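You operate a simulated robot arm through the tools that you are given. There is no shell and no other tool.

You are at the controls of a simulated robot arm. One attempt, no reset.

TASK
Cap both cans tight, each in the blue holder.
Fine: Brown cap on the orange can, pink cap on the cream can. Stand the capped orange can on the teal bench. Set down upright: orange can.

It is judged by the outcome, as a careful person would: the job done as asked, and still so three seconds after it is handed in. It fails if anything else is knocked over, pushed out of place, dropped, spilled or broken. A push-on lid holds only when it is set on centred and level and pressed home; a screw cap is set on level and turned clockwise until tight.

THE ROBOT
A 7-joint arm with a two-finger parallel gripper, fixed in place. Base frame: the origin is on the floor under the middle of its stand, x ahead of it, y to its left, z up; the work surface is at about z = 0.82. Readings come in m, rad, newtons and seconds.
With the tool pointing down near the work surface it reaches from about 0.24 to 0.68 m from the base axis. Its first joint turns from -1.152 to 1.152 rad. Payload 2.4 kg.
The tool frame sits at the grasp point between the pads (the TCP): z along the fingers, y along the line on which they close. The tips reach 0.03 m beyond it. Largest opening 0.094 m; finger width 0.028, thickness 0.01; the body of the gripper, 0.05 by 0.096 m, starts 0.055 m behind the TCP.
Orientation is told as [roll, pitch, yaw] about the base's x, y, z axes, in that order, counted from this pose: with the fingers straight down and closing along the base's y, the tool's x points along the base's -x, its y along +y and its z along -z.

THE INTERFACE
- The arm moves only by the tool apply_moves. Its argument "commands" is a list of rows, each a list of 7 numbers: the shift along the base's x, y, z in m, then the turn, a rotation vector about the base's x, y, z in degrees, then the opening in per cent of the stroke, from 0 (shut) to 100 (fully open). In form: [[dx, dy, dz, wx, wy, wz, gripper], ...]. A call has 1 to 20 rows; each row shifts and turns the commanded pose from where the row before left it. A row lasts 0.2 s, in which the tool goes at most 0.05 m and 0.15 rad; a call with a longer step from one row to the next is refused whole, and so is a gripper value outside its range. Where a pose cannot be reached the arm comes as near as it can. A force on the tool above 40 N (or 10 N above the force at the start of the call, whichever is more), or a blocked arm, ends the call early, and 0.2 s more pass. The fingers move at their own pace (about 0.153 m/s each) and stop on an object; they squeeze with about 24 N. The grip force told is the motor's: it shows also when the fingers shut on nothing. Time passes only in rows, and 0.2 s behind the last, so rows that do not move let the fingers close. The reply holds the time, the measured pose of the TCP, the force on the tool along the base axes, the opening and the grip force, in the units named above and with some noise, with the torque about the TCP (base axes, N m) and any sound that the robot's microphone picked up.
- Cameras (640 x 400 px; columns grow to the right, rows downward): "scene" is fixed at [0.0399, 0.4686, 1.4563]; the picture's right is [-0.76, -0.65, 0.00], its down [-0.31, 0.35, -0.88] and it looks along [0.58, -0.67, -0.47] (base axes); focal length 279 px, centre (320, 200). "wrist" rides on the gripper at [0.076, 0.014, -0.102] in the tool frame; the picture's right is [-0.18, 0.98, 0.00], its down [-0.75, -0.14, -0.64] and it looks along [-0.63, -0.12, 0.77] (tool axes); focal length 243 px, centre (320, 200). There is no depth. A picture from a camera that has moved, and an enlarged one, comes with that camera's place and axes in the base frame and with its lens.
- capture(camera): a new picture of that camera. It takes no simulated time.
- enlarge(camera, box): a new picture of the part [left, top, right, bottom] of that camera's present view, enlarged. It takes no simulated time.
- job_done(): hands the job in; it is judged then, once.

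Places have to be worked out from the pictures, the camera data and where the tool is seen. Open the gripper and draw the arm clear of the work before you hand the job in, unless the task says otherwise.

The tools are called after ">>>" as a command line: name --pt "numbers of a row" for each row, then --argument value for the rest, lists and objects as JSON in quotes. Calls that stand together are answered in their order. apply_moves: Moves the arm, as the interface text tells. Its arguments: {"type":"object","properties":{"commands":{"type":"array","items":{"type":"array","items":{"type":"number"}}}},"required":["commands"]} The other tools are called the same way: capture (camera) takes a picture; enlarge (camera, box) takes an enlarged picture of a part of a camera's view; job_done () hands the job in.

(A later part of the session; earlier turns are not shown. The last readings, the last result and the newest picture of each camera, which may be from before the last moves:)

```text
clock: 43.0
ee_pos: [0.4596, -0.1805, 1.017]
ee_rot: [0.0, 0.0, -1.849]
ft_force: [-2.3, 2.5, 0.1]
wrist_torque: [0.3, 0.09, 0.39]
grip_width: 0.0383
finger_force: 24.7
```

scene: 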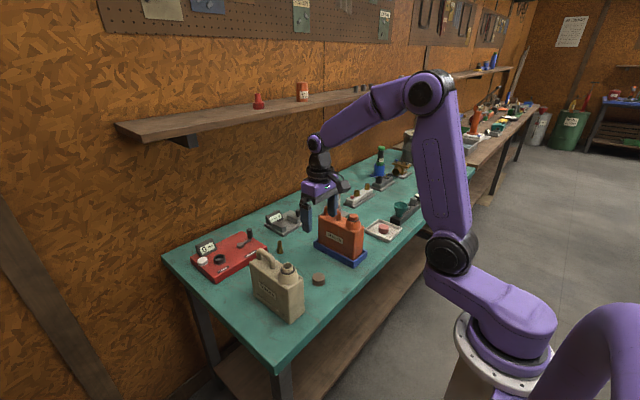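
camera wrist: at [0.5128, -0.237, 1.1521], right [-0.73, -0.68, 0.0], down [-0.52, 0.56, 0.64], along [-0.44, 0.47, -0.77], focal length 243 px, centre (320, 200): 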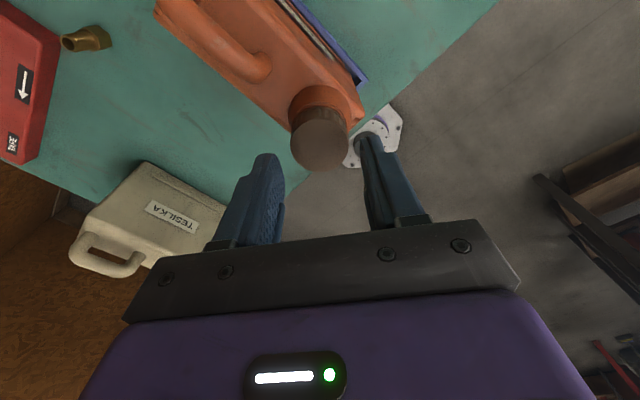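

Torque stayed near 0.4, so the cap may have gone tight and the fingers begun to slip, or the can may be twisting in the holder. I'll look at both.

>>> capture --camera "wrist"

>>> enlarge --camera "scene" --box '[300, 180, 400, 280]'

>>> enlarge --camera "scene" --box '[330, 200, 370, 230]'

```text
taken
camera wrist: at [0.4942, -0.1115, 1.12], right [0.89, -0.45, 0.0], down [-0.34, -0.69, 0.64], along [-0.29, -0.57, -0.77], focal length 243 px, centre (320, 200)
```

wrist: 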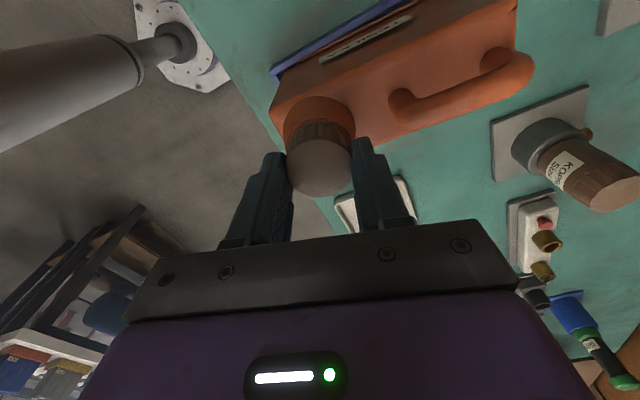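

```text
4.00 times, centred on (350, 230) of scene
camera zoom: at [0.0398, 0.4687, 1.4563], right [-0.76, -0.65, 0.0], down [-0.31, 0.35, -0.88], along [0.58, -0.67, -0.47], focal length 1117 px, centre (200, 80)
```

zoom: 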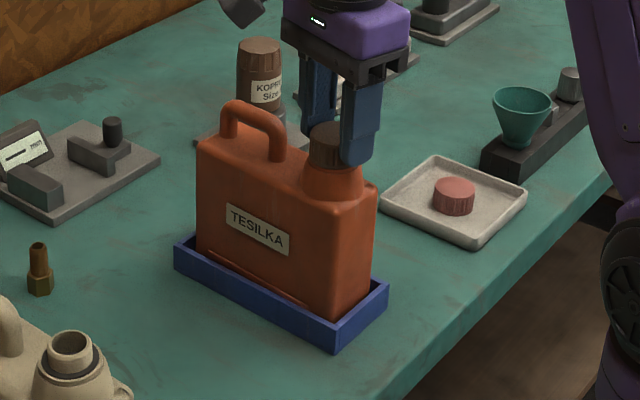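

```text
13.33 times, centred on (350, 215) of scene
camera zoom: at [0.0398, 0.4687, 1.4563], right [-0.76, -0.65, 0.0], down [-0.31, 0.35, -0.88], along [0.58, -0.67, -0.47], focal length 3722 px, centre (-80, 0)
```

zoom: 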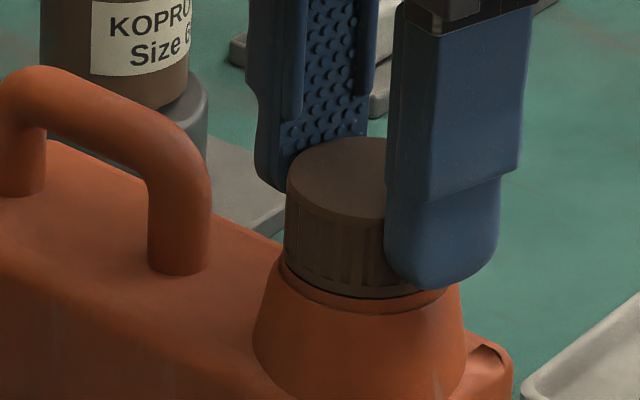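

The can stays upright in the holder and the cap is level. I'll enlarge the wrist view to see the scuff marks on the cap's top as reference for whether it turns with the fingers.

>>> enlarge --camera "wrist" --box '[270, 80, 370, 210]'

>>> apply_moves --pt "0 0 -0.0001 0 0 -6 0" --pt "0 0 -0.0001 0 0 -6 0" --pt "0 0 -0.0001 0 0 -6 0"

>>> enlarge --camera "wrist" --box '[270, 80, 370, 210]'

```text
3.08 times, centred on (320, 145) of wrist
camera zoom: at [0.4942, -0.1115, 1.12], right [0.89, -0.45, 0.0], down [-0.34, -0.69, 0.64], along [-0.29, -0.57, -0.77], focal length 746 px, centre (320, 369)
```

zoom: 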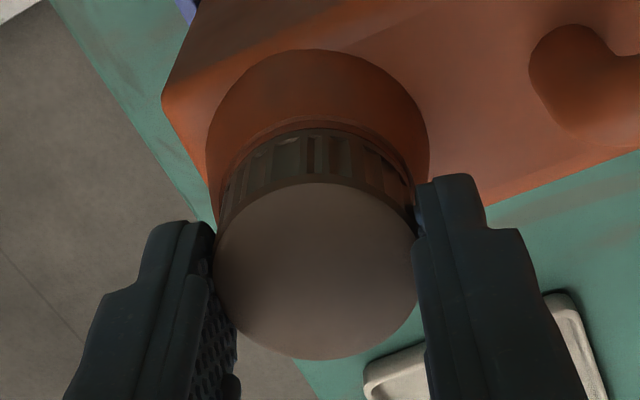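

```text
clock: 43.8
ee_pos: [0.458, -0.1799, 1.0156]
ee_rot: [-0.001, -0.001, -2.164]
ft_force: [-5.5, 0.7, 3.7]
wrist_torque: [0.0, 0.22, 0.5]
grip_width: 0.0381
finger_force: 23.8
```

```text
3.08 times, centred on (320, 145) of wrist
camera zoom: at [0.5136, -0.1256, 1.1197], right [0.71, -0.7, 0.0], down [-0.54, -0.55, 0.64], along [-0.45, -0.46, -0.77], focal length 746 px, centre (320, 369)
```

zoom: 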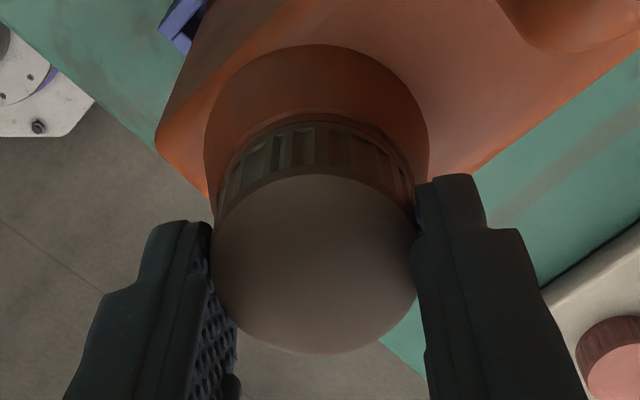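

Torque is 0.50 N m. I'll take a tighter rib reference, turn another 16° and compare.

>>> enlarge --camera "wrist" --box '[284, 110, 356, 155]'

>>> apply_moves --pt "0 0 -0.0001 0 0 -4 0" --pt "0 0 -0.0001 0 0 -4 0" --pt "0 0 0 0 0 0 0"

>>> enlarge --camera "wrist" --box '[284, 110, 356, 155]'

```text
8.89 times, centred on (320, 132) of wrist
camera zoom: at [0.5136, -0.1256, 1.1197], right [0.71, -0.7, 0.0], down [-0.54, -0.55, 0.64], along [-0.45, -0.46, -0.77], focal length 2157 px, centre (320, 800)
```

zoom: 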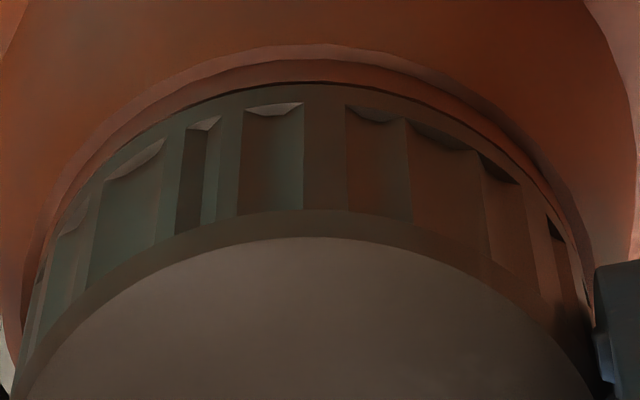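

```text
clock: 44.6
ee_pos: [0.458, -0.1796, 1.016]
ee_rot: [0.0, 0.001, -2.304]
ft_force: [-7.7, 1.9, 7.4]
wrist_torque: [0.09, 0.29, 0.39]
grip_width: 0.0382
finger_force: 24.0
```

```text
8.89 times, centred on (320, 132) of wrist
camera zoom: at [0.5209, -0.1333, 1.1196], right [0.61, -0.79, 0.0], down [-0.61, -0.47, 0.64], along [-0.51, -0.39, -0.77], focal length 2157 px, centre (320, 800)
```

zoom: 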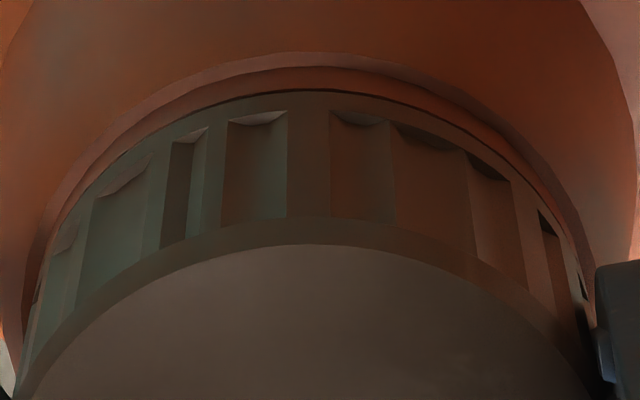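

The rib pattern lagged about 3° out of 8° in the fingers, so the cap is nearly tight and the grip is starting to slip. I'll turn another 16° to confirm it stays put.

>>> apply_moves --pt "0 0 0 0 0 -4 0" --pt "0 0 0 0 0 -4 0" --pt "0 0 0 0 0 -4 0" --pt "0 0 0 0 0 -4 0" --pt "0 0 0 0 0 0 0"

>>> enlarge --camera "wrist" --box '[284, 110, 356, 155]'

>>> enlarge --camera "scene" --box '[300, 180, 400, 280]'

```text
clock: 45.8
ee_pos: [0.4594, -0.18, 1.0167]
ee_rot: [-0.002, -0.001, -2.585]
ft_force: [-1.5, 1.8, -0.2]
wrist_torque: [0.15, 0.1, 0.13]
grip_width: 0.0382
finger_force: 24.3
```

```text
8.89 times, centred on (320, 132) of wrist
camera zoom: at [0.5318, -0.1527, 1.1194], right [0.36, -0.93, 0.0], down [-0.71, -0.28, 0.64], along [-0.6, -0.23, -0.77], focal length 2157 px, centre (320, 800)
```

zoom: 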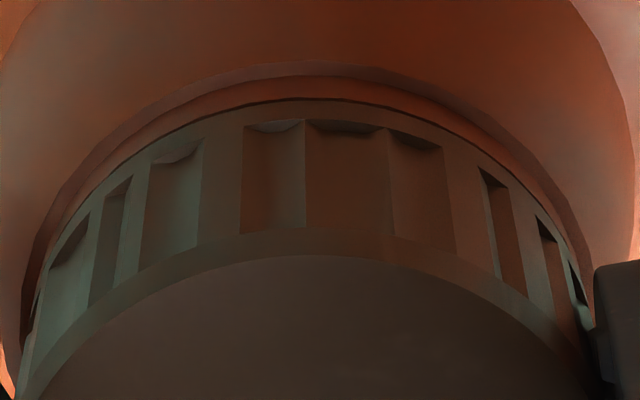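

```text
4.00 times, centred on (350, 230) of scene
camera zoom: at [0.0399, 0.4686, 1.4563], right [-0.76, -0.65, 0.0], down [-0.31, 0.35, -0.88], along [0.58, -0.67, -0.47], focal length 1117 px, centre (200, 80)
```

zoom: 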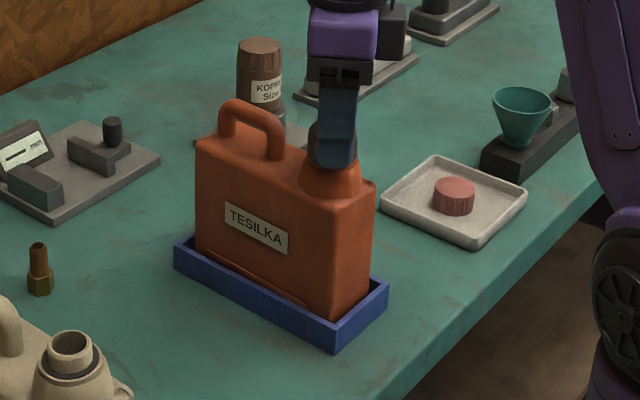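

The ribs shifted the full 16° relative to the fingers, so the cap now stands still while the fingers slip: it's tight at grip limit. For certainty I'll regrip and give one more clockwise twist, watching peak torque.

>>> apply_moves --pt "0 0 0 0 0 0 52" --pt "0 0 0 0 0 0 52" --pt "0 0 0.01 0 0 0 52" --pt "0 0 0.02 0 0 0 52" --pt "0 0 0 0 0 8.5 52" --pt "0 0 0 0 0 8.5 52" --pt "0 0 0 0 0 8.5 52" --pt "0 0 0 0 0 8.5 52" --pt "0 0 0 0 0 8.5 52" --pt "0 0 0 0 0 8.5 52" --pt "0 0 0 0 0 8.5 52" --pt "0 0 0 0 0 8.5 52" --pt "0 0 0 0 0 8.5 52" --pt "0 0 0 0 0 8.5 52" --pt "0 0 0 0 0 8.5 52" --pt "0 0 0 0 0 8.5 52" --pt "0 0 0 0 0 8.5 52" --pt "0 0 0 0 0 8.5 52" --pt "0 0 0 0 0 8.5 52" --pt "0 0 0 0 0 8.5 52"

>>> capture --camera "wrist"

>>> enlarge --camera "scene" --box '[330, 200, 370, 230]'

>>> enlarge --camera "wrist" --box '[250, 80, 390, 180]'

```text
clock: 50.0
ee_pos: [0.4592, -0.1806, 1.0453]
ee_rot: [-0.001, 0.001, -0.206]
ft_force: [0.4, -0.3, -0.4]
wrist_torque: [0.0, 0.01, 0.03]
grip_width: 0.049
finger_force: 0.1
```

```text
taken
camera wrist: at [0.3879, -0.1513, 1.1494], right [0.38, 0.92, 0.0], down [0.71, -0.29, 0.64], along [0.59, -0.24, -0.77], focal length 243 px, centre (320, 200)
```

wrist: 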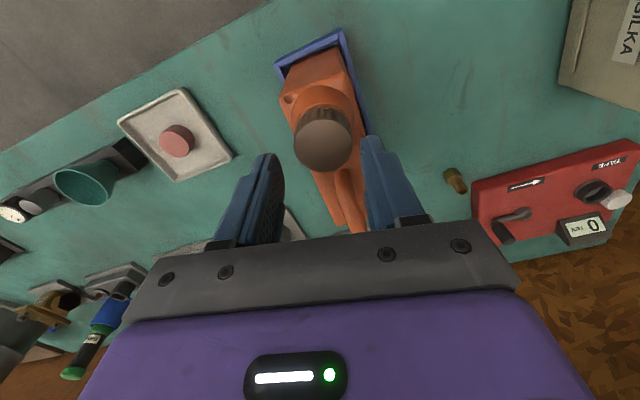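

```text
13.33 times, centred on (350, 215) of scene
camera zoom: at [0.0399, 0.4686, 1.4563], right [-0.76, -0.65, 0.0], down [-0.31, 0.35, -0.88], along [0.58, -0.67, -0.47], focal length 3722 px, centre (-80, 0)
```

zoom: 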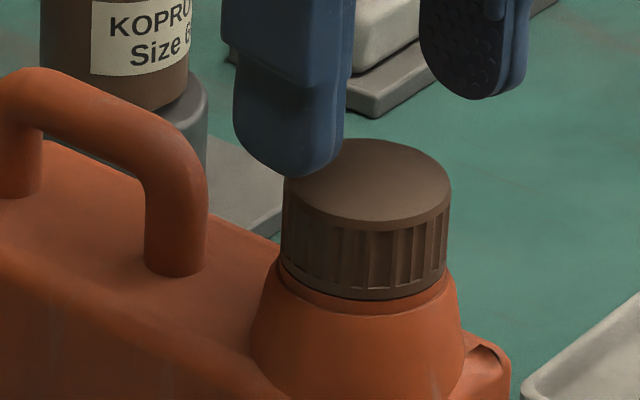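

```text
4.00 times, centred on (320, 130) of wrist
camera zoom: at [0.3879, -0.1513, 1.1494], right [0.38, 0.92, 0.0], down [0.71, -0.29, 0.64], along [0.59, -0.24, -0.77], focal length 970 px, centre (320, 480)
```

zoom: 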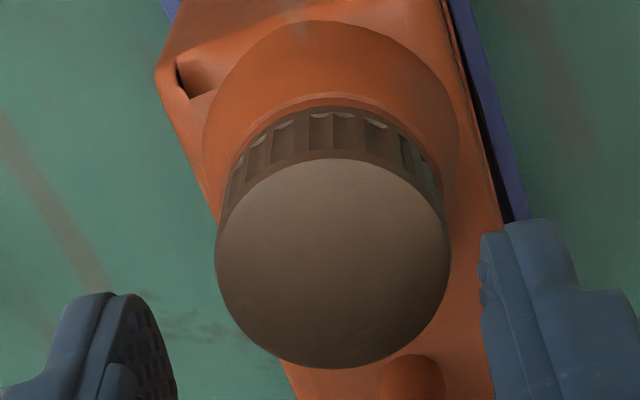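

The cap is fully down on the gasket and level. The can has shifted about 2 mm in +y inside the holder, so I'll recentre, regrip and apply one confirming clockwise twist.

>>> apply_moves --pt "0.001 0.002 0 0 0 0 52" --pt "0 0 -0.02 0 0 0 52" --pt "0 0 -0.0105 0 0 0 52" --pt "0 0 0 0 0 0 0" --pt "0 0 0 0 0 0 0" --pt "0 0 0 0 0 0 0"

>>> enlarge --camera "wrist" --box '[284, 110, 356, 155]'

>>> apply_moves --pt "0 0 0 0 0 -6 0" --pt "0 0 0 0 0 -6 0"

>>> enlarge --camera "wrist" --box '[284, 110, 356, 155]'

>>> apply_moves --pt "0 0 0 0 0 -6 0" --pt "0 0 0 0 0 -6 0"

>>> enlarge --camera "wrist" --box '[284, 110, 356, 155]'

```text
clock: 51.4
ee_pos: [0.4611, -0.1775, 1.0147]
ee_rot: [-0.002, -0.001, -0.207]
ft_force: [-1.2, -0.3, 10.5]
wrist_torque: [-0.01, 0.15, -0.06]
grip_width: 0.0383
finger_force: 24.4
```

```text
8.89 times, centred on (320, 132) of wrist
camera zoom: at [0.3894, -0.1491, 1.1191], right [0.38, 0.92, 0.0], down [0.71, -0.29, 0.64], along [0.59, -0.25, -0.77], focal length 2157 px, centre (320, 800)
```

zoom: 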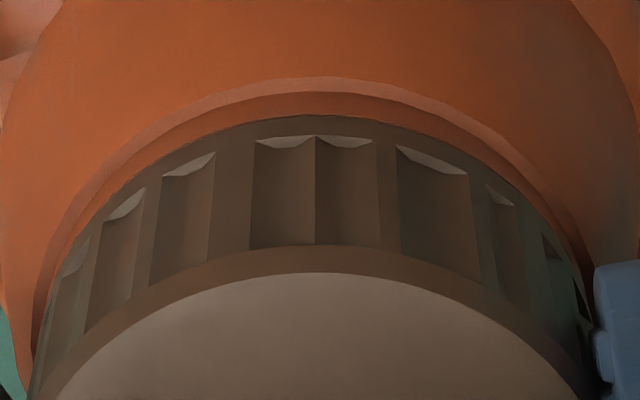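

```text
clock: 52.0
ee_pos: [0.4608, -0.1782, 1.0149]
ee_rot: [-0.001, 0.0, -0.417]
ft_force: [-0.4, 3.1, 3.8]
wrist_torque: [0.09, -0.08, 0.51]
grip_width: 0.0383
finger_force: 23.9
```

```text
8.89 times, centred on (320, 132) of wrist
camera zoom: at [0.3968, -0.1343, 1.1186], right [0.57, 0.82, 0.0], down [0.63, -0.43, 0.64], along [0.53, -0.36, -0.77], focal length 2157 px, centre (320, 800)
```

zoom: 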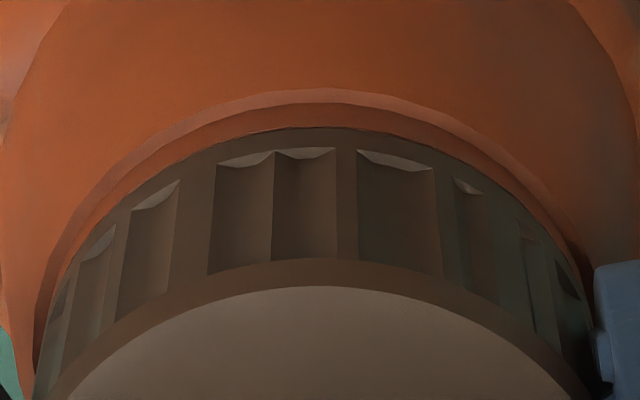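

```text
clock: 52.6
ee_pos: [0.4594, -0.179, 1.0144]
ee_rot: [0.001, 0.001, -0.628]
ft_force: [0.0, 1.9, -1.0]
wrist_torque: [0.05, 0.0, 0.29]
grip_width: 0.0385
finger_force: 23.5
```

```text
8.89 times, centred on (320, 132) of wrist
camera zoom: at [0.4075, -0.1223, 1.1185], right [0.73, 0.69, 0.0], down [0.53, -0.56, 0.64], along [0.44, -0.47, -0.77], focal length 2157 px, centre (320, 800)
```

zoom: 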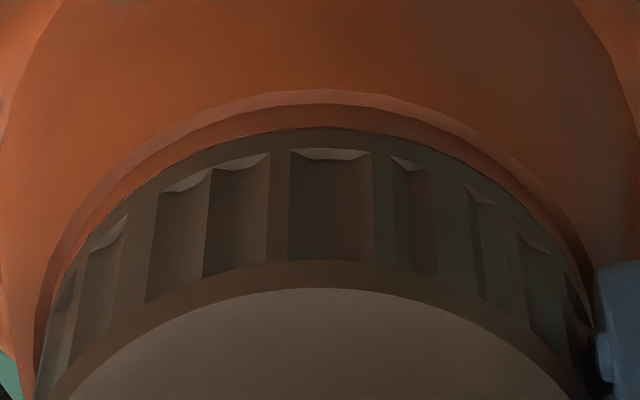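

Torque peaked at 0.51 N m and then the fingers slipped around a stationary cap, so the brown cap is tight. I'll release, rise and straighten the wrist to look at the whole orange can.

>>> apply_moves --pt "0 0 0 0 0 0 52" --pt "0 0 0 0 0 0 52" --pt "0 0 0.01 0 0 0 52" --pt "0 0 0.03 0 0 0 52" --pt "0 0 0.04 0 0 8 100" --pt "0 0 0.04 0 0 8 100" --pt "0 0 0.02 0 0 8 100" --pt "0 0 0 0 0 8 100" --pt "0 0 0 0 0 3.9 100" --pt "0 0 0 0 0 0 100"

>>> capture --camera "wrist"

>>> enlarge --camera "scene" --box '[300, 190, 390, 270]'

```text
clock: 54.8
ee_pos: [0.4605, -0.1774, 1.1554]
ee_rot: [0.0, 0.001, 0.001]
ft_force: [-0.7, -0.2, -0.7]
wrist_torque: [0.02, 0.02, 0.01]
grip_width: 0.0939
finger_force: 0.0
```

```text
taken
camera wrist: at [0.3842, -0.1644, 1.2591], right [0.18, 0.98, 0.0], down [0.75, -0.14, 0.64], along [0.63, -0.12, -0.77], focal length 243 px, centre (320, 200)
```

wrist: 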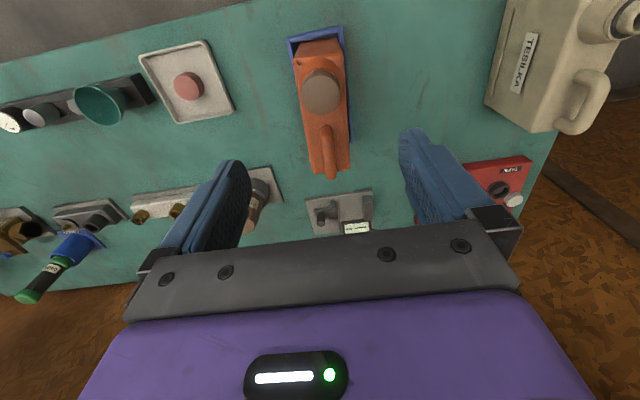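

```text
5.00 times, centred on (345, 230) of scene
camera zoom: at [0.0399, 0.4686, 1.4563], right [-0.76, -0.65, 0.0], down [-0.31, 0.35, -0.88], along [0.58, -0.67, -0.47], focal length 1396 px, centre (195, 50)
```

zoom: 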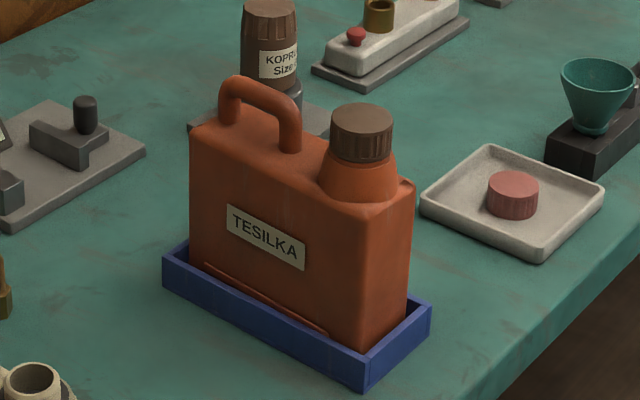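

>>> enlarge --camera "wrist" --box '[260, 20, 380, 190]'

>>> enlarge --camera "scene" --box '[235, 230, 335, 330]'

```text
2.35 times, centred on (320, 105) of wrist
camera zoom: at [0.3842, -0.1644, 1.2591], right [0.18, 0.98, 0.0], down [0.75, -0.14, 0.64], along [0.63, -0.12, -0.77], focal length 571 px, centre (320, 424)
```

zoom: 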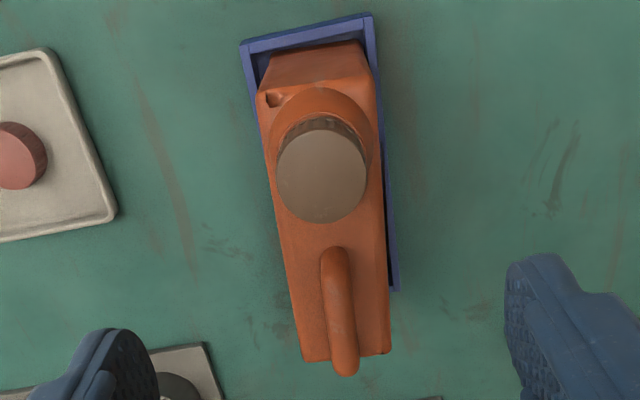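

```text
4.00 times, centred on (285, 280) of scene
camera zoom: at [0.0399, 0.4686, 1.4563], right [-0.76, -0.65, 0.0], down [-0.31, 0.35, -0.88], along [0.58, -0.67, -0.47], focal length 1117 px, centre (460, -120)
```

zoom: 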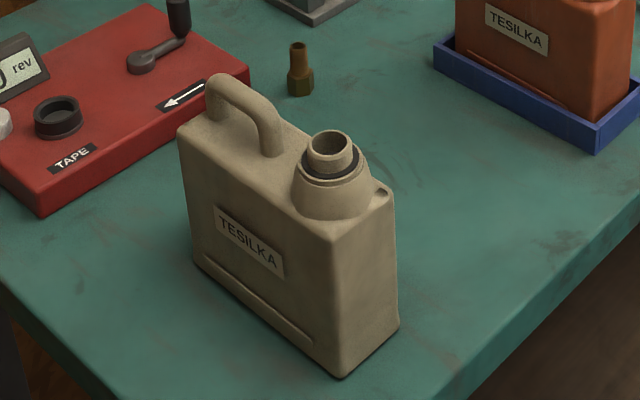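

The can's top spans x 0.434–0.582, about 55 mm thick, twisted about -3.5°; centre near (0.508, -0.180). I'll grip it across its thickness at x=0.515, TCP z≈0.945, which keeps the palm above the handle (0.99) and clear of the cap.

>>> apply_moves --pt "0.028 -0.0007 0 0 0 -1.75 100" --pt "0.027 -0.0008 -0.02 0 0 -1.75 100" --pt "0 0 -0.045 0 0 0 100" --pt "0 0 -0.045 0 0 0 100" --pt "0 0 -0.04 0 0 0 100" --pt "0 0 -0.02 0 0 0 100" --pt "0 0 0 0 0 0 100"

>>> capture --camera "wrist"

>>> enlarge --camera "scene" --box '[290, 150, 410, 270]'

```text
clock: 56.4
ee_pos: [0.515, -0.1789, 0.984]
ee_rot: [-0.001, 0.0, -0.061]
ft_force: [0.2, -0.4, 0.2]
wrist_torque: [0.0, -0.02, -0.01]
grip_width: 0.0938
finger_force: 0.0
```

```text
taken
camera wrist: at [0.4401, -0.161, 1.0878], right [0.24, 0.97, 0.0], down [0.74, -0.19, 0.64], along [0.62, -0.16, -0.77], focal length 243 px, centre (320, 200)
```

wrist: 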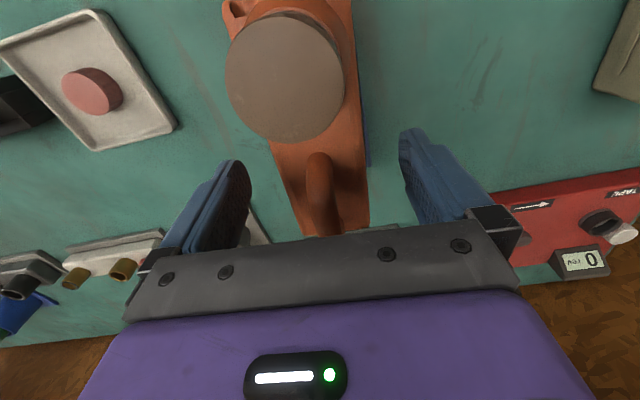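

```text
3.33 times, centred on (350, 210) of scene
camera zoom: at [0.0399, 0.4686, 1.4563], right [-0.76, -0.65, 0.0], down [-0.31, 0.35, -0.88], along [0.58, -0.67, -0.47], focal length 930 px, centre (220, 167)
```

zoom: 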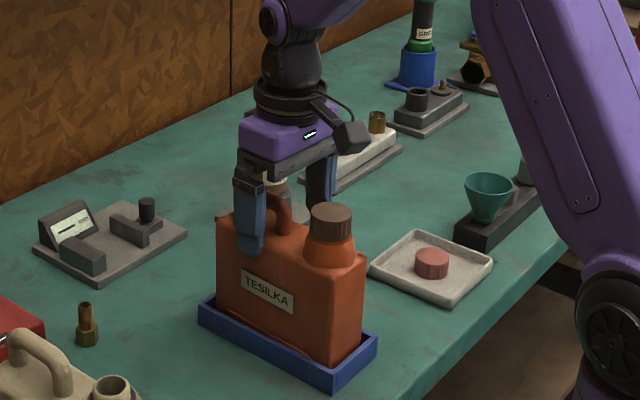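

The fingers straddle the can; palm is clear of handle and camera is clear of the cap. I lower another 41 mm.

>>> apply_moves --pt "0 0 -0.015 0 0 0 100" --pt "0 0 -0.015 0 0 0 100" --pt "0 0 -0.011 0 0 0 100" --pt "0 0 0 0 0 0 100"

>>> capture --camera "wrist"

>>> enlarge --camera "scene" --box '[300, 160, 390, 250]'

```text
clock: 57.4
ee_pos: [0.5152, -0.1803, 0.9434]
ee_rot: [0.001, 0.001, -0.061]
ft_force: [0.4, -0.1, 0.8]
wrist_torque: [0.05, -0.02, 0.02]
grip_width: 0.0939
finger_force: 0.0
```

```text
taken
camera wrist: at [0.4401, -0.1614, 1.0474], right [0.24, 0.97, 0.0], down [0.74, -0.19, 0.64], along [0.62, -0.16, -0.77], focal length 243 px, centre (320, 200)
```

wrist: 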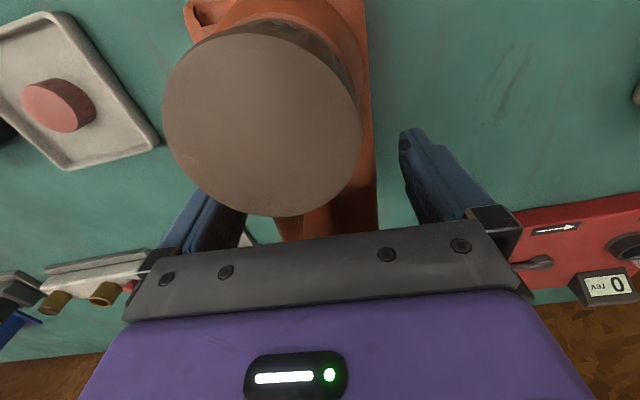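

```text
4.44 times, centred on (345, 205) of scene
camera zoom: at [0.0399, 0.4686, 1.4563], right [-0.76, -0.65, 0.0], down [-0.31, 0.35, -0.88], along [0.58, -0.67, -0.47], focal length 1241 px, centre (209, 178)
```

zoom: 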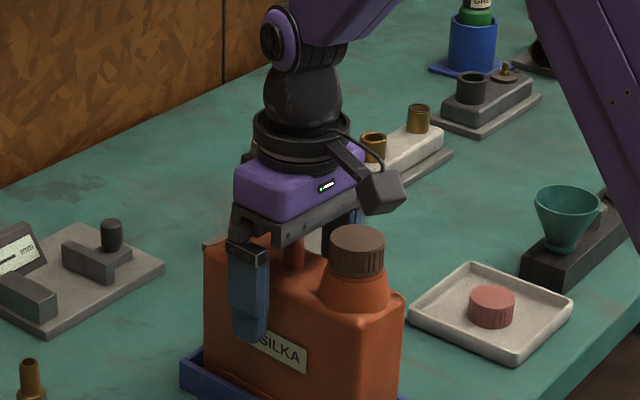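

No contact so far. I close on the body, first to just wider than the can and then fully.

>>> apply_moves --pt "0 0 0 0 0 0 66" --pt "0 0 0 0 0 0 62" --pt "0 0 0 0 0 0 58" --pt "0 0 0 0 0 0 0" --pt "0 0 0 0 0 0 0" --pt "0 0 0 0 0 0 0"

>>> enlarge --camera "scene" --box '[300, 180, 390, 270]'

```text
clock: 58.8
ee_pos: [0.5151, -0.1801, 0.9444]
ee_rot: [0.0, -0.001, -0.06]
ft_force: [0.8, -2.4, 0.4]
wrist_torque: [-0.19, 0.02, 0.46]
grip_width: 0.0663
finger_force: 23.8
```

```text
4.44 times, centred on (345, 225) of scene
camera zoom: at [0.0399, 0.4685, 1.4564], right [-0.76, -0.65, 0.0], down [-0.31, 0.35, -0.88], along [0.58, -0.67, -0.47], focal length 1241 px, centre (209, 89)
```

zoom: 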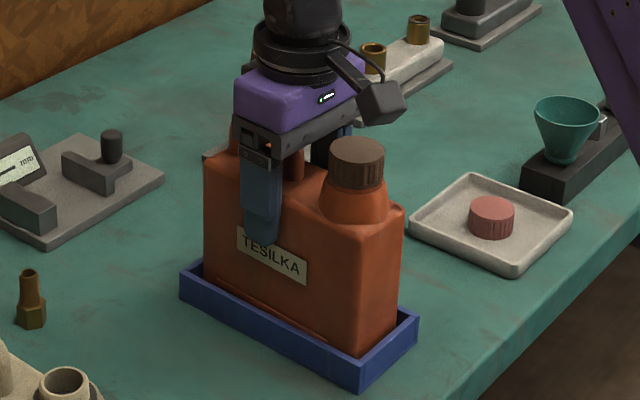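

The body is 66 mm between pads and there's a 0.46 N m twist, so the can is straighter than I judged. I'll turn the tool +3° to square up with its faces.

>>> apply_moves --pt "0 0 0 0 0 0 75" --pt "0 0 0 0 0 0 75" --pt "0 0 0 0 0 3 75" --pt "0 0 0 0 0 0 0" --pt "0 0 0 0 0 0 0" --pt "0 0 0 0 0 0 0"

```text
clock: 60.2
ee_pos: [0.5143, -0.1796, 0.9443]
ee_rot: [-0.001, -0.002, -0.009]
ft_force: [0.1, -0.1, 1.1]
wrist_torque: [0.24, 0.03, -0.11]
grip_width: 0.0666
finger_force: 24.2
```

Twist is nearly gone (‑0.11 N m) with a solid grip at 66.6 mm. I'll lift a few centimetres gently and check the weight and that the holder stays put.

>>> apply_moves --pt "0 0 0.003 0 0 0 0" --pt "0 0 0.007 0 0 0 0" --pt "0 0 0.01 0 0 0 0" --pt "0 0 0 0 0 0 0"

>>> enlarge --camera "scene" --box '[300, 180, 390, 270]'

```text
clock: 61.2
ee_pos: [0.5141, -0.1788, 0.9647]
ee_rot: [0.0, 0.001, -0.009]
ft_force: [0.3, 0.7, -2.9]
wrist_torque: [0.03, -0.01, 0.01]
grip_width: 0.0669
finger_force: 23.7
```

```text
4.44 times, centred on (345, 225) of scene
camera zoom: at [0.04, 0.4686, 1.4563], right [-0.76, -0.65, 0.0], down [-0.31, 0.35, -0.88], along [0.58, -0.67, -0.47], focal length 1241 px, centre (209, 89)
```

zoom: 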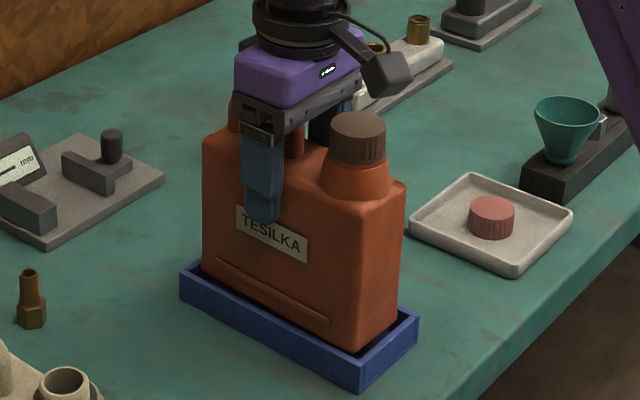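

The can weighs only about 3 N, hangs level, and the holder stayed in place. I'll lift it clear and carry it to y≈-0.028, midway between holder and cream can.

>>> apply_moves --pt "0 0 0.02 0 0 0 0" --pt "0 0 0.025 0 0 0 0" --pt "0 0 0.02 0 0 0 0" --pt "0 0.02 0 0 0 0.5 0" --pt "0 0.03 0 0 0 0 0" --pt "0 0.03 0 0 0 0 0" --pt "0 0.03 0 0 0 0 0" --pt "0 0.03 0 0 0 0 0" --pt "0 0.011 0 0 0 0 0" --pt "0 0 0 0 0 0 0" --pt "0 0 0 0 0 0 0"

>>> capture --camera "scene"

>>> enlarge --camera "scene" --box '[240, 170, 400, 310]'

```text
clock: 63.6
ee_pos: [0.5155, -0.0292, 1.0288]
ee_rot: [0.0, 0.0, -0.001]
ft_force: [0.2, 0.5, -2.7]
wrist_torque: [-0.03, -0.05, 0.02]
grip_width: 0.0664
finger_force: 24.4
```

```text
taken
```

scene: 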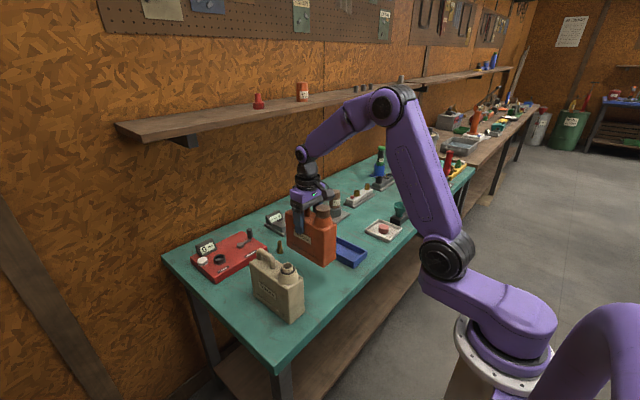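

```text
2.86 times, centred on (320, 240) of scene
camera zoom: at [0.04, 0.4686, 1.4563], right [-0.76, -0.65, 0.0], down [-0.31, 0.35, -0.88], along [0.58, -0.67, -0.47], focal length 798 px, centre (320, 86)
```

zoom: 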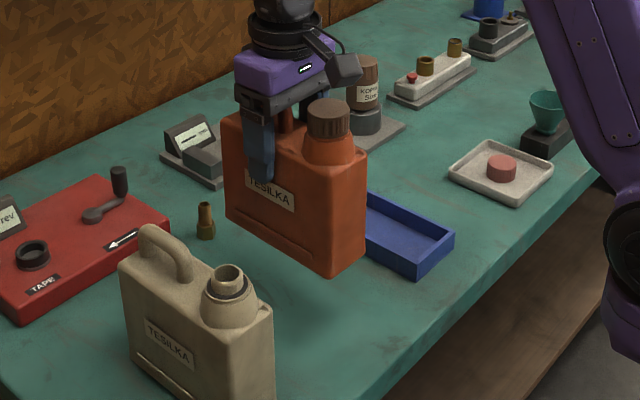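

The can hangs level over clear bench. I'll lower it to its former grip height and then feel for the bench.

>>> apply_moves --pt "0 0 -0.03 0 0 0 0" --pt "0 0 -0.03 0 0 0 0" --pt "0 0 -0.02 0 0 0 0" --pt "0 0 -0.004 0 0 0 0" --pt "0 0 0 0 0 0 0"

>>> enlarge --camera "scene" --box '[260, 190, 380, 310]'

```text
clock: 64.8
ee_pos: [0.515, -0.0296, 0.9455]
ee_rot: [0.0, 0.0, 0.0]
ft_force: [-0.2, 0.2, -2.4]
wrist_torque: [0.01, -0.04, 0.03]
grip_width: 0.0664
finger_force: 24.1
```

```text
3.33 times, centred on (320, 250) of scene
camera zoom: at [0.04, 0.4686, 1.4563], right [-0.76, -0.65, 0.0], down [-0.31, 0.35, -0.88], along [0.58, -0.67, -0.47], focal length 930 px, centre (320, 33)
```

zoom: 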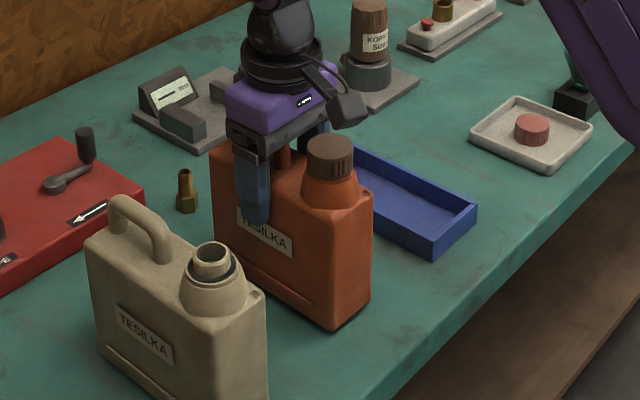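

Almost at the bench, weight still fully on the gripper. I step down 1.5 mm at a time.

>>> apply_moves --pt "0 0 -0.0015 0 0 0 0" --pt "0 0 -0.0015 0 0 0 0" --pt "0 0 0 0 0 0 0"

```text
clock: 65.6
ee_pos: [0.5147, -0.0277, 0.9422]
ee_rot: [0.0, 0.001, 0.001]
ft_force: [0.1, 0.5, -3.5]
wrist_torque: [0.02, -0.01, 0.03]
grip_width: 0.0665
finger_force: 23.8
```

Still hanging free (-3.5 N). Two more 1 mm steps.

>>> apply_moves --pt "0 0 -0.001 0 0 0 0" --pt "0 0 -0.001 0 0 0 0" --pt "0 0 0 0 0 0 0"

```text
clock: 66.4
ee_pos: [0.5161, -0.0281, 0.9407]
ee_rot: [0.001, -0.001, 0.0]
ft_force: [0.9, 0.1, -0.4]
wrist_torque: [0.1, 0.15, 0.03]
grip_width: 0.0665
finger_force: 23.7
```

The weight has come off (-0.4 N): the can touches the bench. One more half millimetre to seat it, then I open gradually.

>>> apply_moves --pt "0 0 -0.0005 0 0 0 0" --pt "0 0 0 0 0 0 0"

>>> enlarge --camera "scene" --box '[270, 200, 370, 300]'

```text
clock: 67.0
ee_pos: [0.5162, -0.0282, 0.9408]
ee_rot: [0.0, -0.002, -0.002]
ft_force: [-0.2, 0.4, 8.3]
wrist_torque: [0.23, 0.45, -0.21]
grip_width: 0.0663
finger_force: 24.5
```

```text
4.00 times, centred on (320, 250) of scene
camera zoom: at [0.0398, 0.4686, 1.4563], right [-0.76, -0.65, 0.0], down [-0.31, 0.35, -0.88], along [0.58, -0.67, -0.47], focal length 1117 px, centre (320, 0)
```

zoom: 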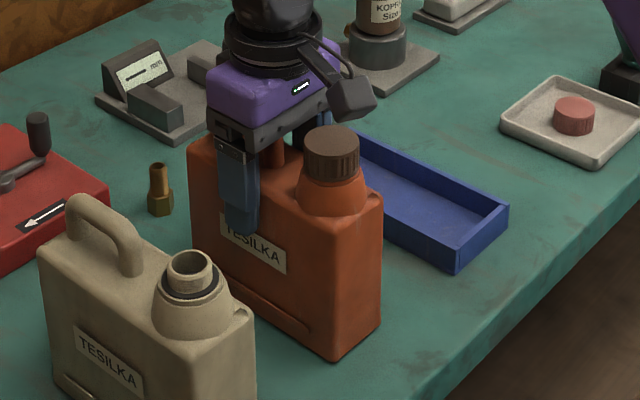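

The can is firmly seated with 8 N on the bench. I open the fingers and then rise straight up clear of the handle and cap.

>>> apply_moves --pt "0 0 0.0005 0 0 0 73" --pt "0 0 0 0 0 0 78" --pt "0 0 0 0 0 0 88" --pt "0 0 0 0 0 0 95" --pt "0 0 0.01 0 0 0 95" --pt "0 0 0.03 0 0 0 95" --pt "0 0 0.04 0 0 0 95" --pt "0 0 0.045 0 0 0 100" --pt "0 0 0.045 0 0 0 100" --pt "0 0 0 0 0 0 100"

>>> capture --camera "wrist"

>>> capture --camera "scene"

>>> enlarge --camera "scene" --box '[240, 190, 380, 330]'

```text
clock: 69.2
ee_pos: [0.5131, -0.0296, 1.1095]
ee_rot: [0.0, 0.002, -0.002]
ft_force: [0.3, -0.5, 0.2]
wrist_torque: [0.0, -0.01, 0.03]
grip_width: 0.0941
finger_force: 0.1
```

```text
taken
camera wrist: at [0.439, -0.015, 1.2139], right [0.18, 0.98, 0.0], down [0.75, -0.14, 0.64], along [0.63, -0.12, -0.77], focal length 243 px, centre (320, 200)
```

wrist: 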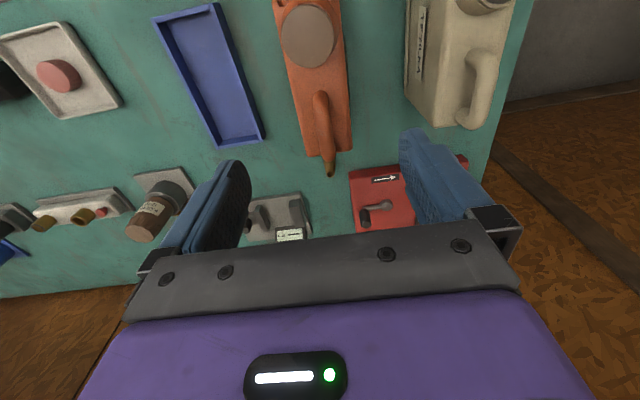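

```text
taken
```

scene: 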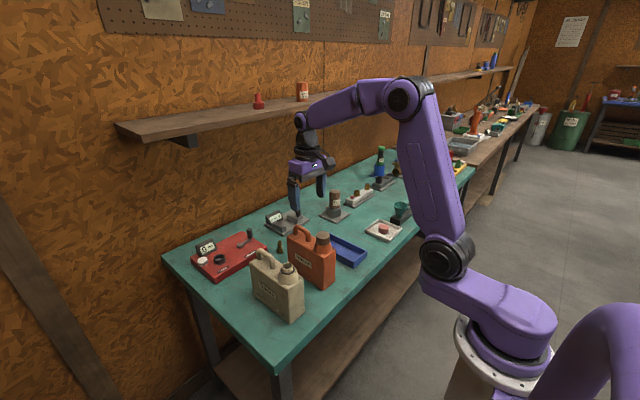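

```text
2.86 times, centred on (310, 260) of scene
camera zoom: at [0.0399, 0.4686, 1.4563], right [-0.76, -0.65, 0.0], down [-0.31, 0.35, -0.88], along [0.58, -0.67, -0.47], focal length 798 px, centre (349, 29)
```

zoom: 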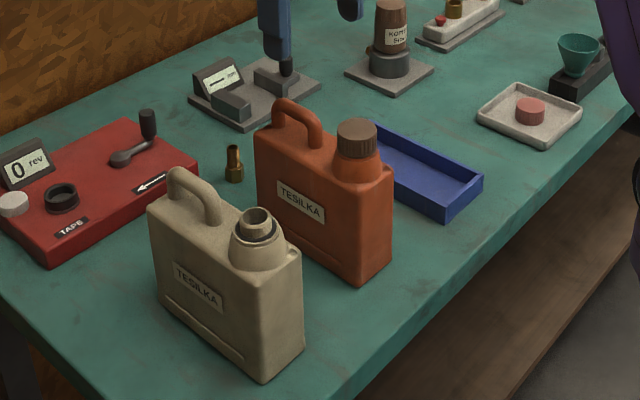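

Orange can stands upright and capped on the bench. Now I'll measure the empty holder from here, before moving over the cream can.

>>> enlarge --camera "wrist" --box '[140, 0, 280, 160]'

>>> enlarge --camera "scene" --box '[325, 225, 375, 275]'

>>> enlarge --camera "wrist" --box '[380, 0, 540, 140]'

```text
2.50 times, centred on (210, 80) of wrist
camera zoom: at [0.439, -0.015, 1.2139], right [0.18, 0.98, 0.0], down [0.75, -0.14, 0.64], along [0.63, -0.12, -0.77], focal length 606 px, centre (595, 500)
```

zoom: 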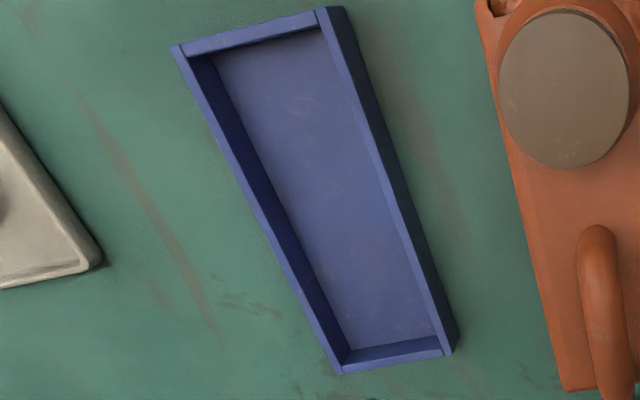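

```text
8.00 times, centred on (350, 250) of scene
camera zoom: at [0.0399, 0.4686, 1.4563], right [-0.76, -0.65, 0.0], down [-0.31, 0.35, -0.88], along [0.58, -0.67, -0.47], focal length 2233 px, centre (80, -200)
```

zoom: 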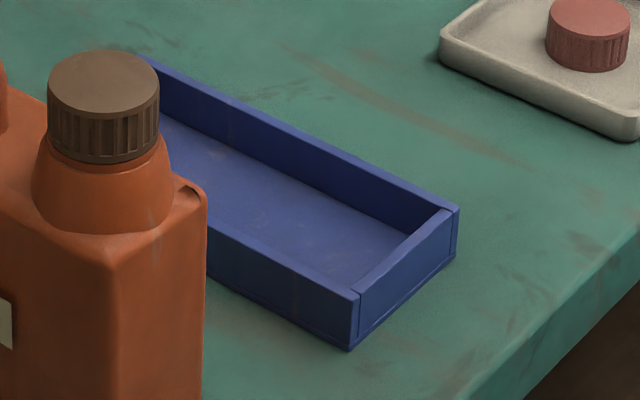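

```text
2.86 times, centred on (460, 70) of wrist
camera zoom: at [0.439, -0.015, 1.2139], right [0.18, 0.98, 0.0], down [0.75, -0.14, 0.64], along [0.63, -0.12, -0.77], focal length 693 px, centre (-80, 571)
```

zoom: 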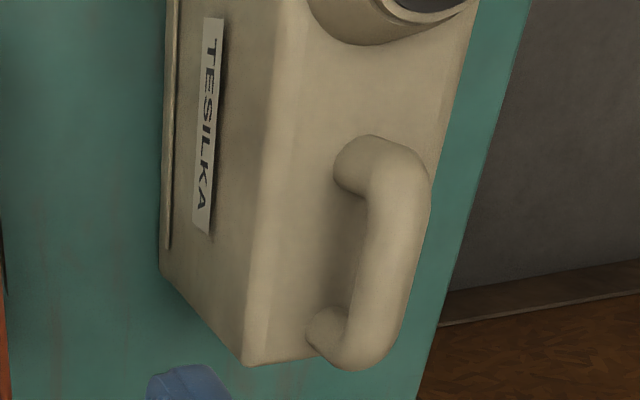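

I need more exact holder corners, so I'll enlarge its ends.

>>> enlarge --camera "wrist" --box '[145, 0, 235, 56]'

>>> enlarge --camera "wrist" --box '[190, 100, 280, 156]'

```text
7.11 times, centred on (190, 28) of wrist
camera zoom: at [0.439, -0.015, 1.2139], right [0.18, 0.98, 0.0], down [0.75, -0.14, 0.64], along [0.63, -0.12, -0.77], focal length 1725 px, centre (1244, 1423)
```

zoom: 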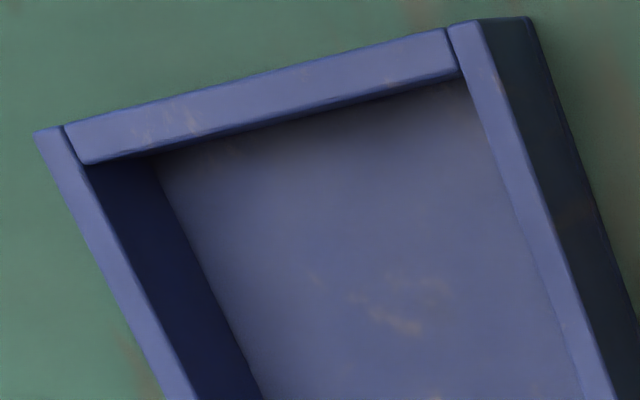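

```text
7.11 times, centred on (235, 128) of wrist
camera zoom: at [0.439, -0.015, 1.2139], right [0.18, 0.98, 0.0], down [0.75, -0.14, 0.64], along [0.63, -0.12, -0.77], focal length 1725 px, centre (924, 712)
```

zoom: 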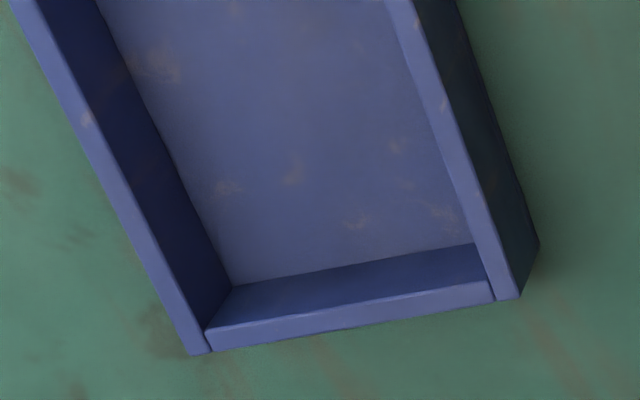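

Holder inner space: x 0.428–0.596, y -0.214 to -0.1455 (centre 0.512, -0.180), walls to z≈0.85, aligned with the axes. Now I move above the cream can to measure it the same way.

>>> apply_moves --pt "-0.01 0.02 0.025 0 0 0 100" --pt "-0.015 0.035 0.02 0 0 0 100" --pt "-0.015 0.04 0 0 0 0 100" --pt "-0.015 0.04 0 0 0 0 100" --pt "0 0.012 0 0 0 0 100" --pt "0 0 0 0 0 0 100"

>>> capture --camera "wrist"

>>> enlarge --camera "wrist" --box '[250, 10, 390, 190]'

```text
clock: 70.6
ee_pos: [0.4604, 0.1181, 1.1553]
ee_rot: [0.0, -0.001, -0.001]
ft_force: [-0.3, -0.6, -0.3]
wrist_torque: [0.03, 0.02, 0.0]
grip_width: 0.094
finger_force: 0.0
```

```text
taken
camera wrist: at [0.3838, 0.1324, 1.2586], right [0.18, 0.98, 0.0], down [0.75, -0.14, 0.64], along [0.63, -0.12, -0.77], focal length 243 px, centre (320, 200)
```

wrist: 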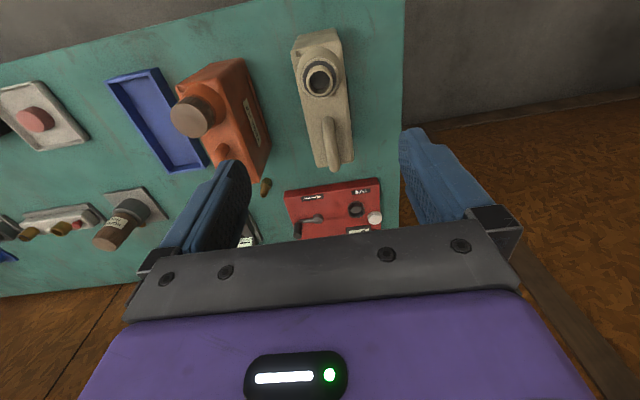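

```text
2.22 times, centred on (320, 100) of wrist
camera zoom: at [0.3838, 0.1324, 1.2586], right [0.18, 0.98, 0.0], down [0.75, -0.14, 0.64], along [0.63, -0.12, -0.77], focal length 539 px, centre (320, 422)
```

zoom: 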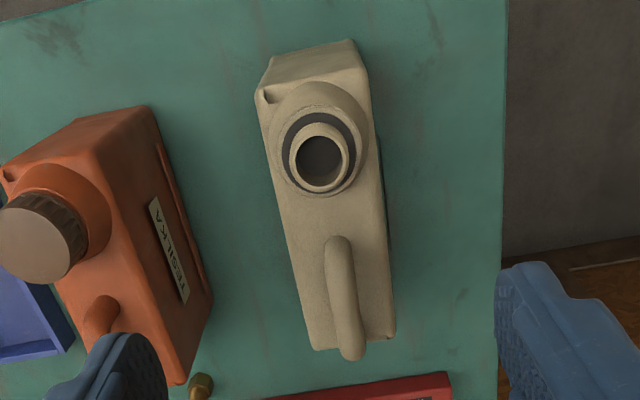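

Cream can: centre (0.500, 0.121), yaw within half a degree of the axes, neck at (0.450, 0.1207). I'll straddle it at x=0.506 and descend to the same grip height as used for the orange one.

>>> apply_moves --pt "0.023 0.0012 0 0 0 0 100" --pt "0.0232 0.0012 -0.02 0 0 0 100" --pt "0 0 -0.045 0 0 0 100" --pt "0 0 -0.045 0 0 0 100" --pt "0 0 -0.045 0 0 0 100" --pt "0 0 -0.03 0 0 0 100" --pt "0 0 -0.015 0 0 0 100" --pt "0 0 0 0 0 0 100"

>>> capture --camera "wrist"

>>> enlarge --camera "scene" --box '[220, 200, 340, 320]'

```text
clock: 72.4
ee_pos: [0.5062, 0.1213, 0.9552]
ee_rot: [-0.001, 0.001, 0.0]
ft_force: [-0.5, -0.1, 0.4]
wrist_torque: [-0.02, -0.01, 0.03]
grip_width: 0.0942
finger_force: 0.1
```

```text
taken
camera wrist: at [0.4308, 0.1342, 1.0586], right [0.18, 0.98, 0.0], down [0.75, -0.14, 0.64], along [0.63, -0.12, -0.77], focal length 243 px, centre (320, 200)
```

wrist: 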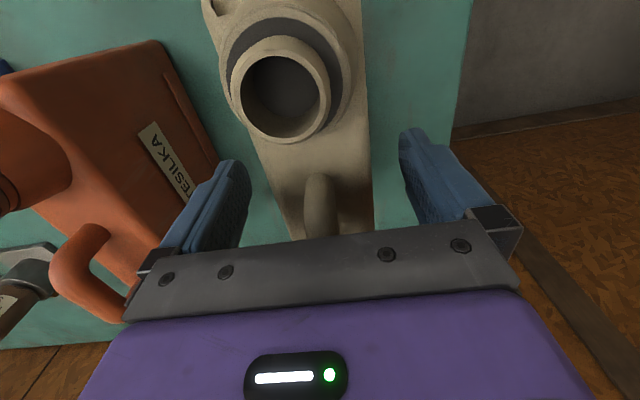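

```text
3.33 times, centred on (280, 260) of scene
camera zoom: at [0.0399, 0.4686, 1.4563], right [-0.76, -0.65, 0.0], down [-0.31, 0.35, -0.88], along [0.58, -0.67, -0.47], focal length 930 px, centre (453, 0)
```

zoom: 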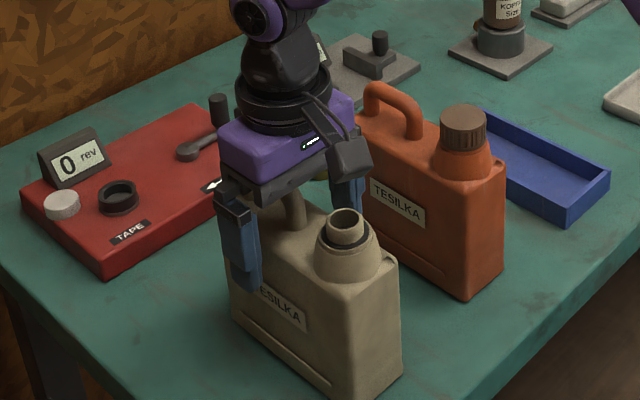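

All clear. I lower the last 14.5 mm and close on the cream body.

>>> apply_moves --pt "0 0 -0.008 0 0 0 100" --pt "0 0 -0.0065 0 0 0 100" --pt "0 0 0 0 0 0 82" --pt "0 0 0 0 0 0 76" --pt "0 0 0 0 0 0 72" --pt "0 0 0 0 0 0 0" --pt "0 0 0 0 0 0 0" --pt "0 0 0 0 0 0 0"

>>> capture --camera "wrist"

```text
clock: 74.2
ee_pos: [0.5071, 0.1216, 0.9408]
ee_rot: [0.0, 0.0, 0.001]
ft_force: [0.0, -0.7, -0.3]
wrist_torque: [-0.03, 0.01, -0.02]
grip_width: 0.0662
finger_force: 24.2
```

```text
taken
camera wrist: at [0.4308, 0.1343, 1.0442], right [0.18, 0.98, 0.0], down [0.75, -0.14, 0.64], along [0.63, -0.12, -0.77], focal length 243 px, centre (320, 200)
```

wrist: 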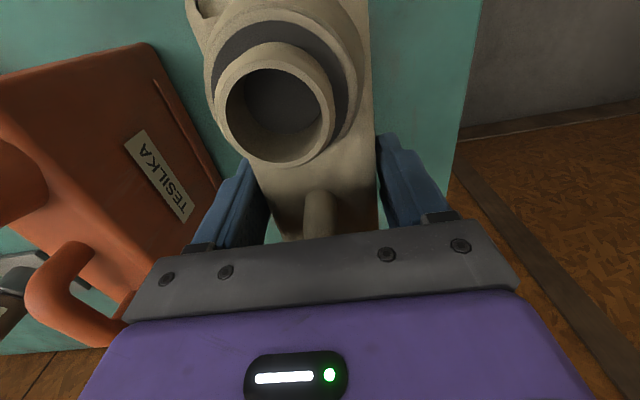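

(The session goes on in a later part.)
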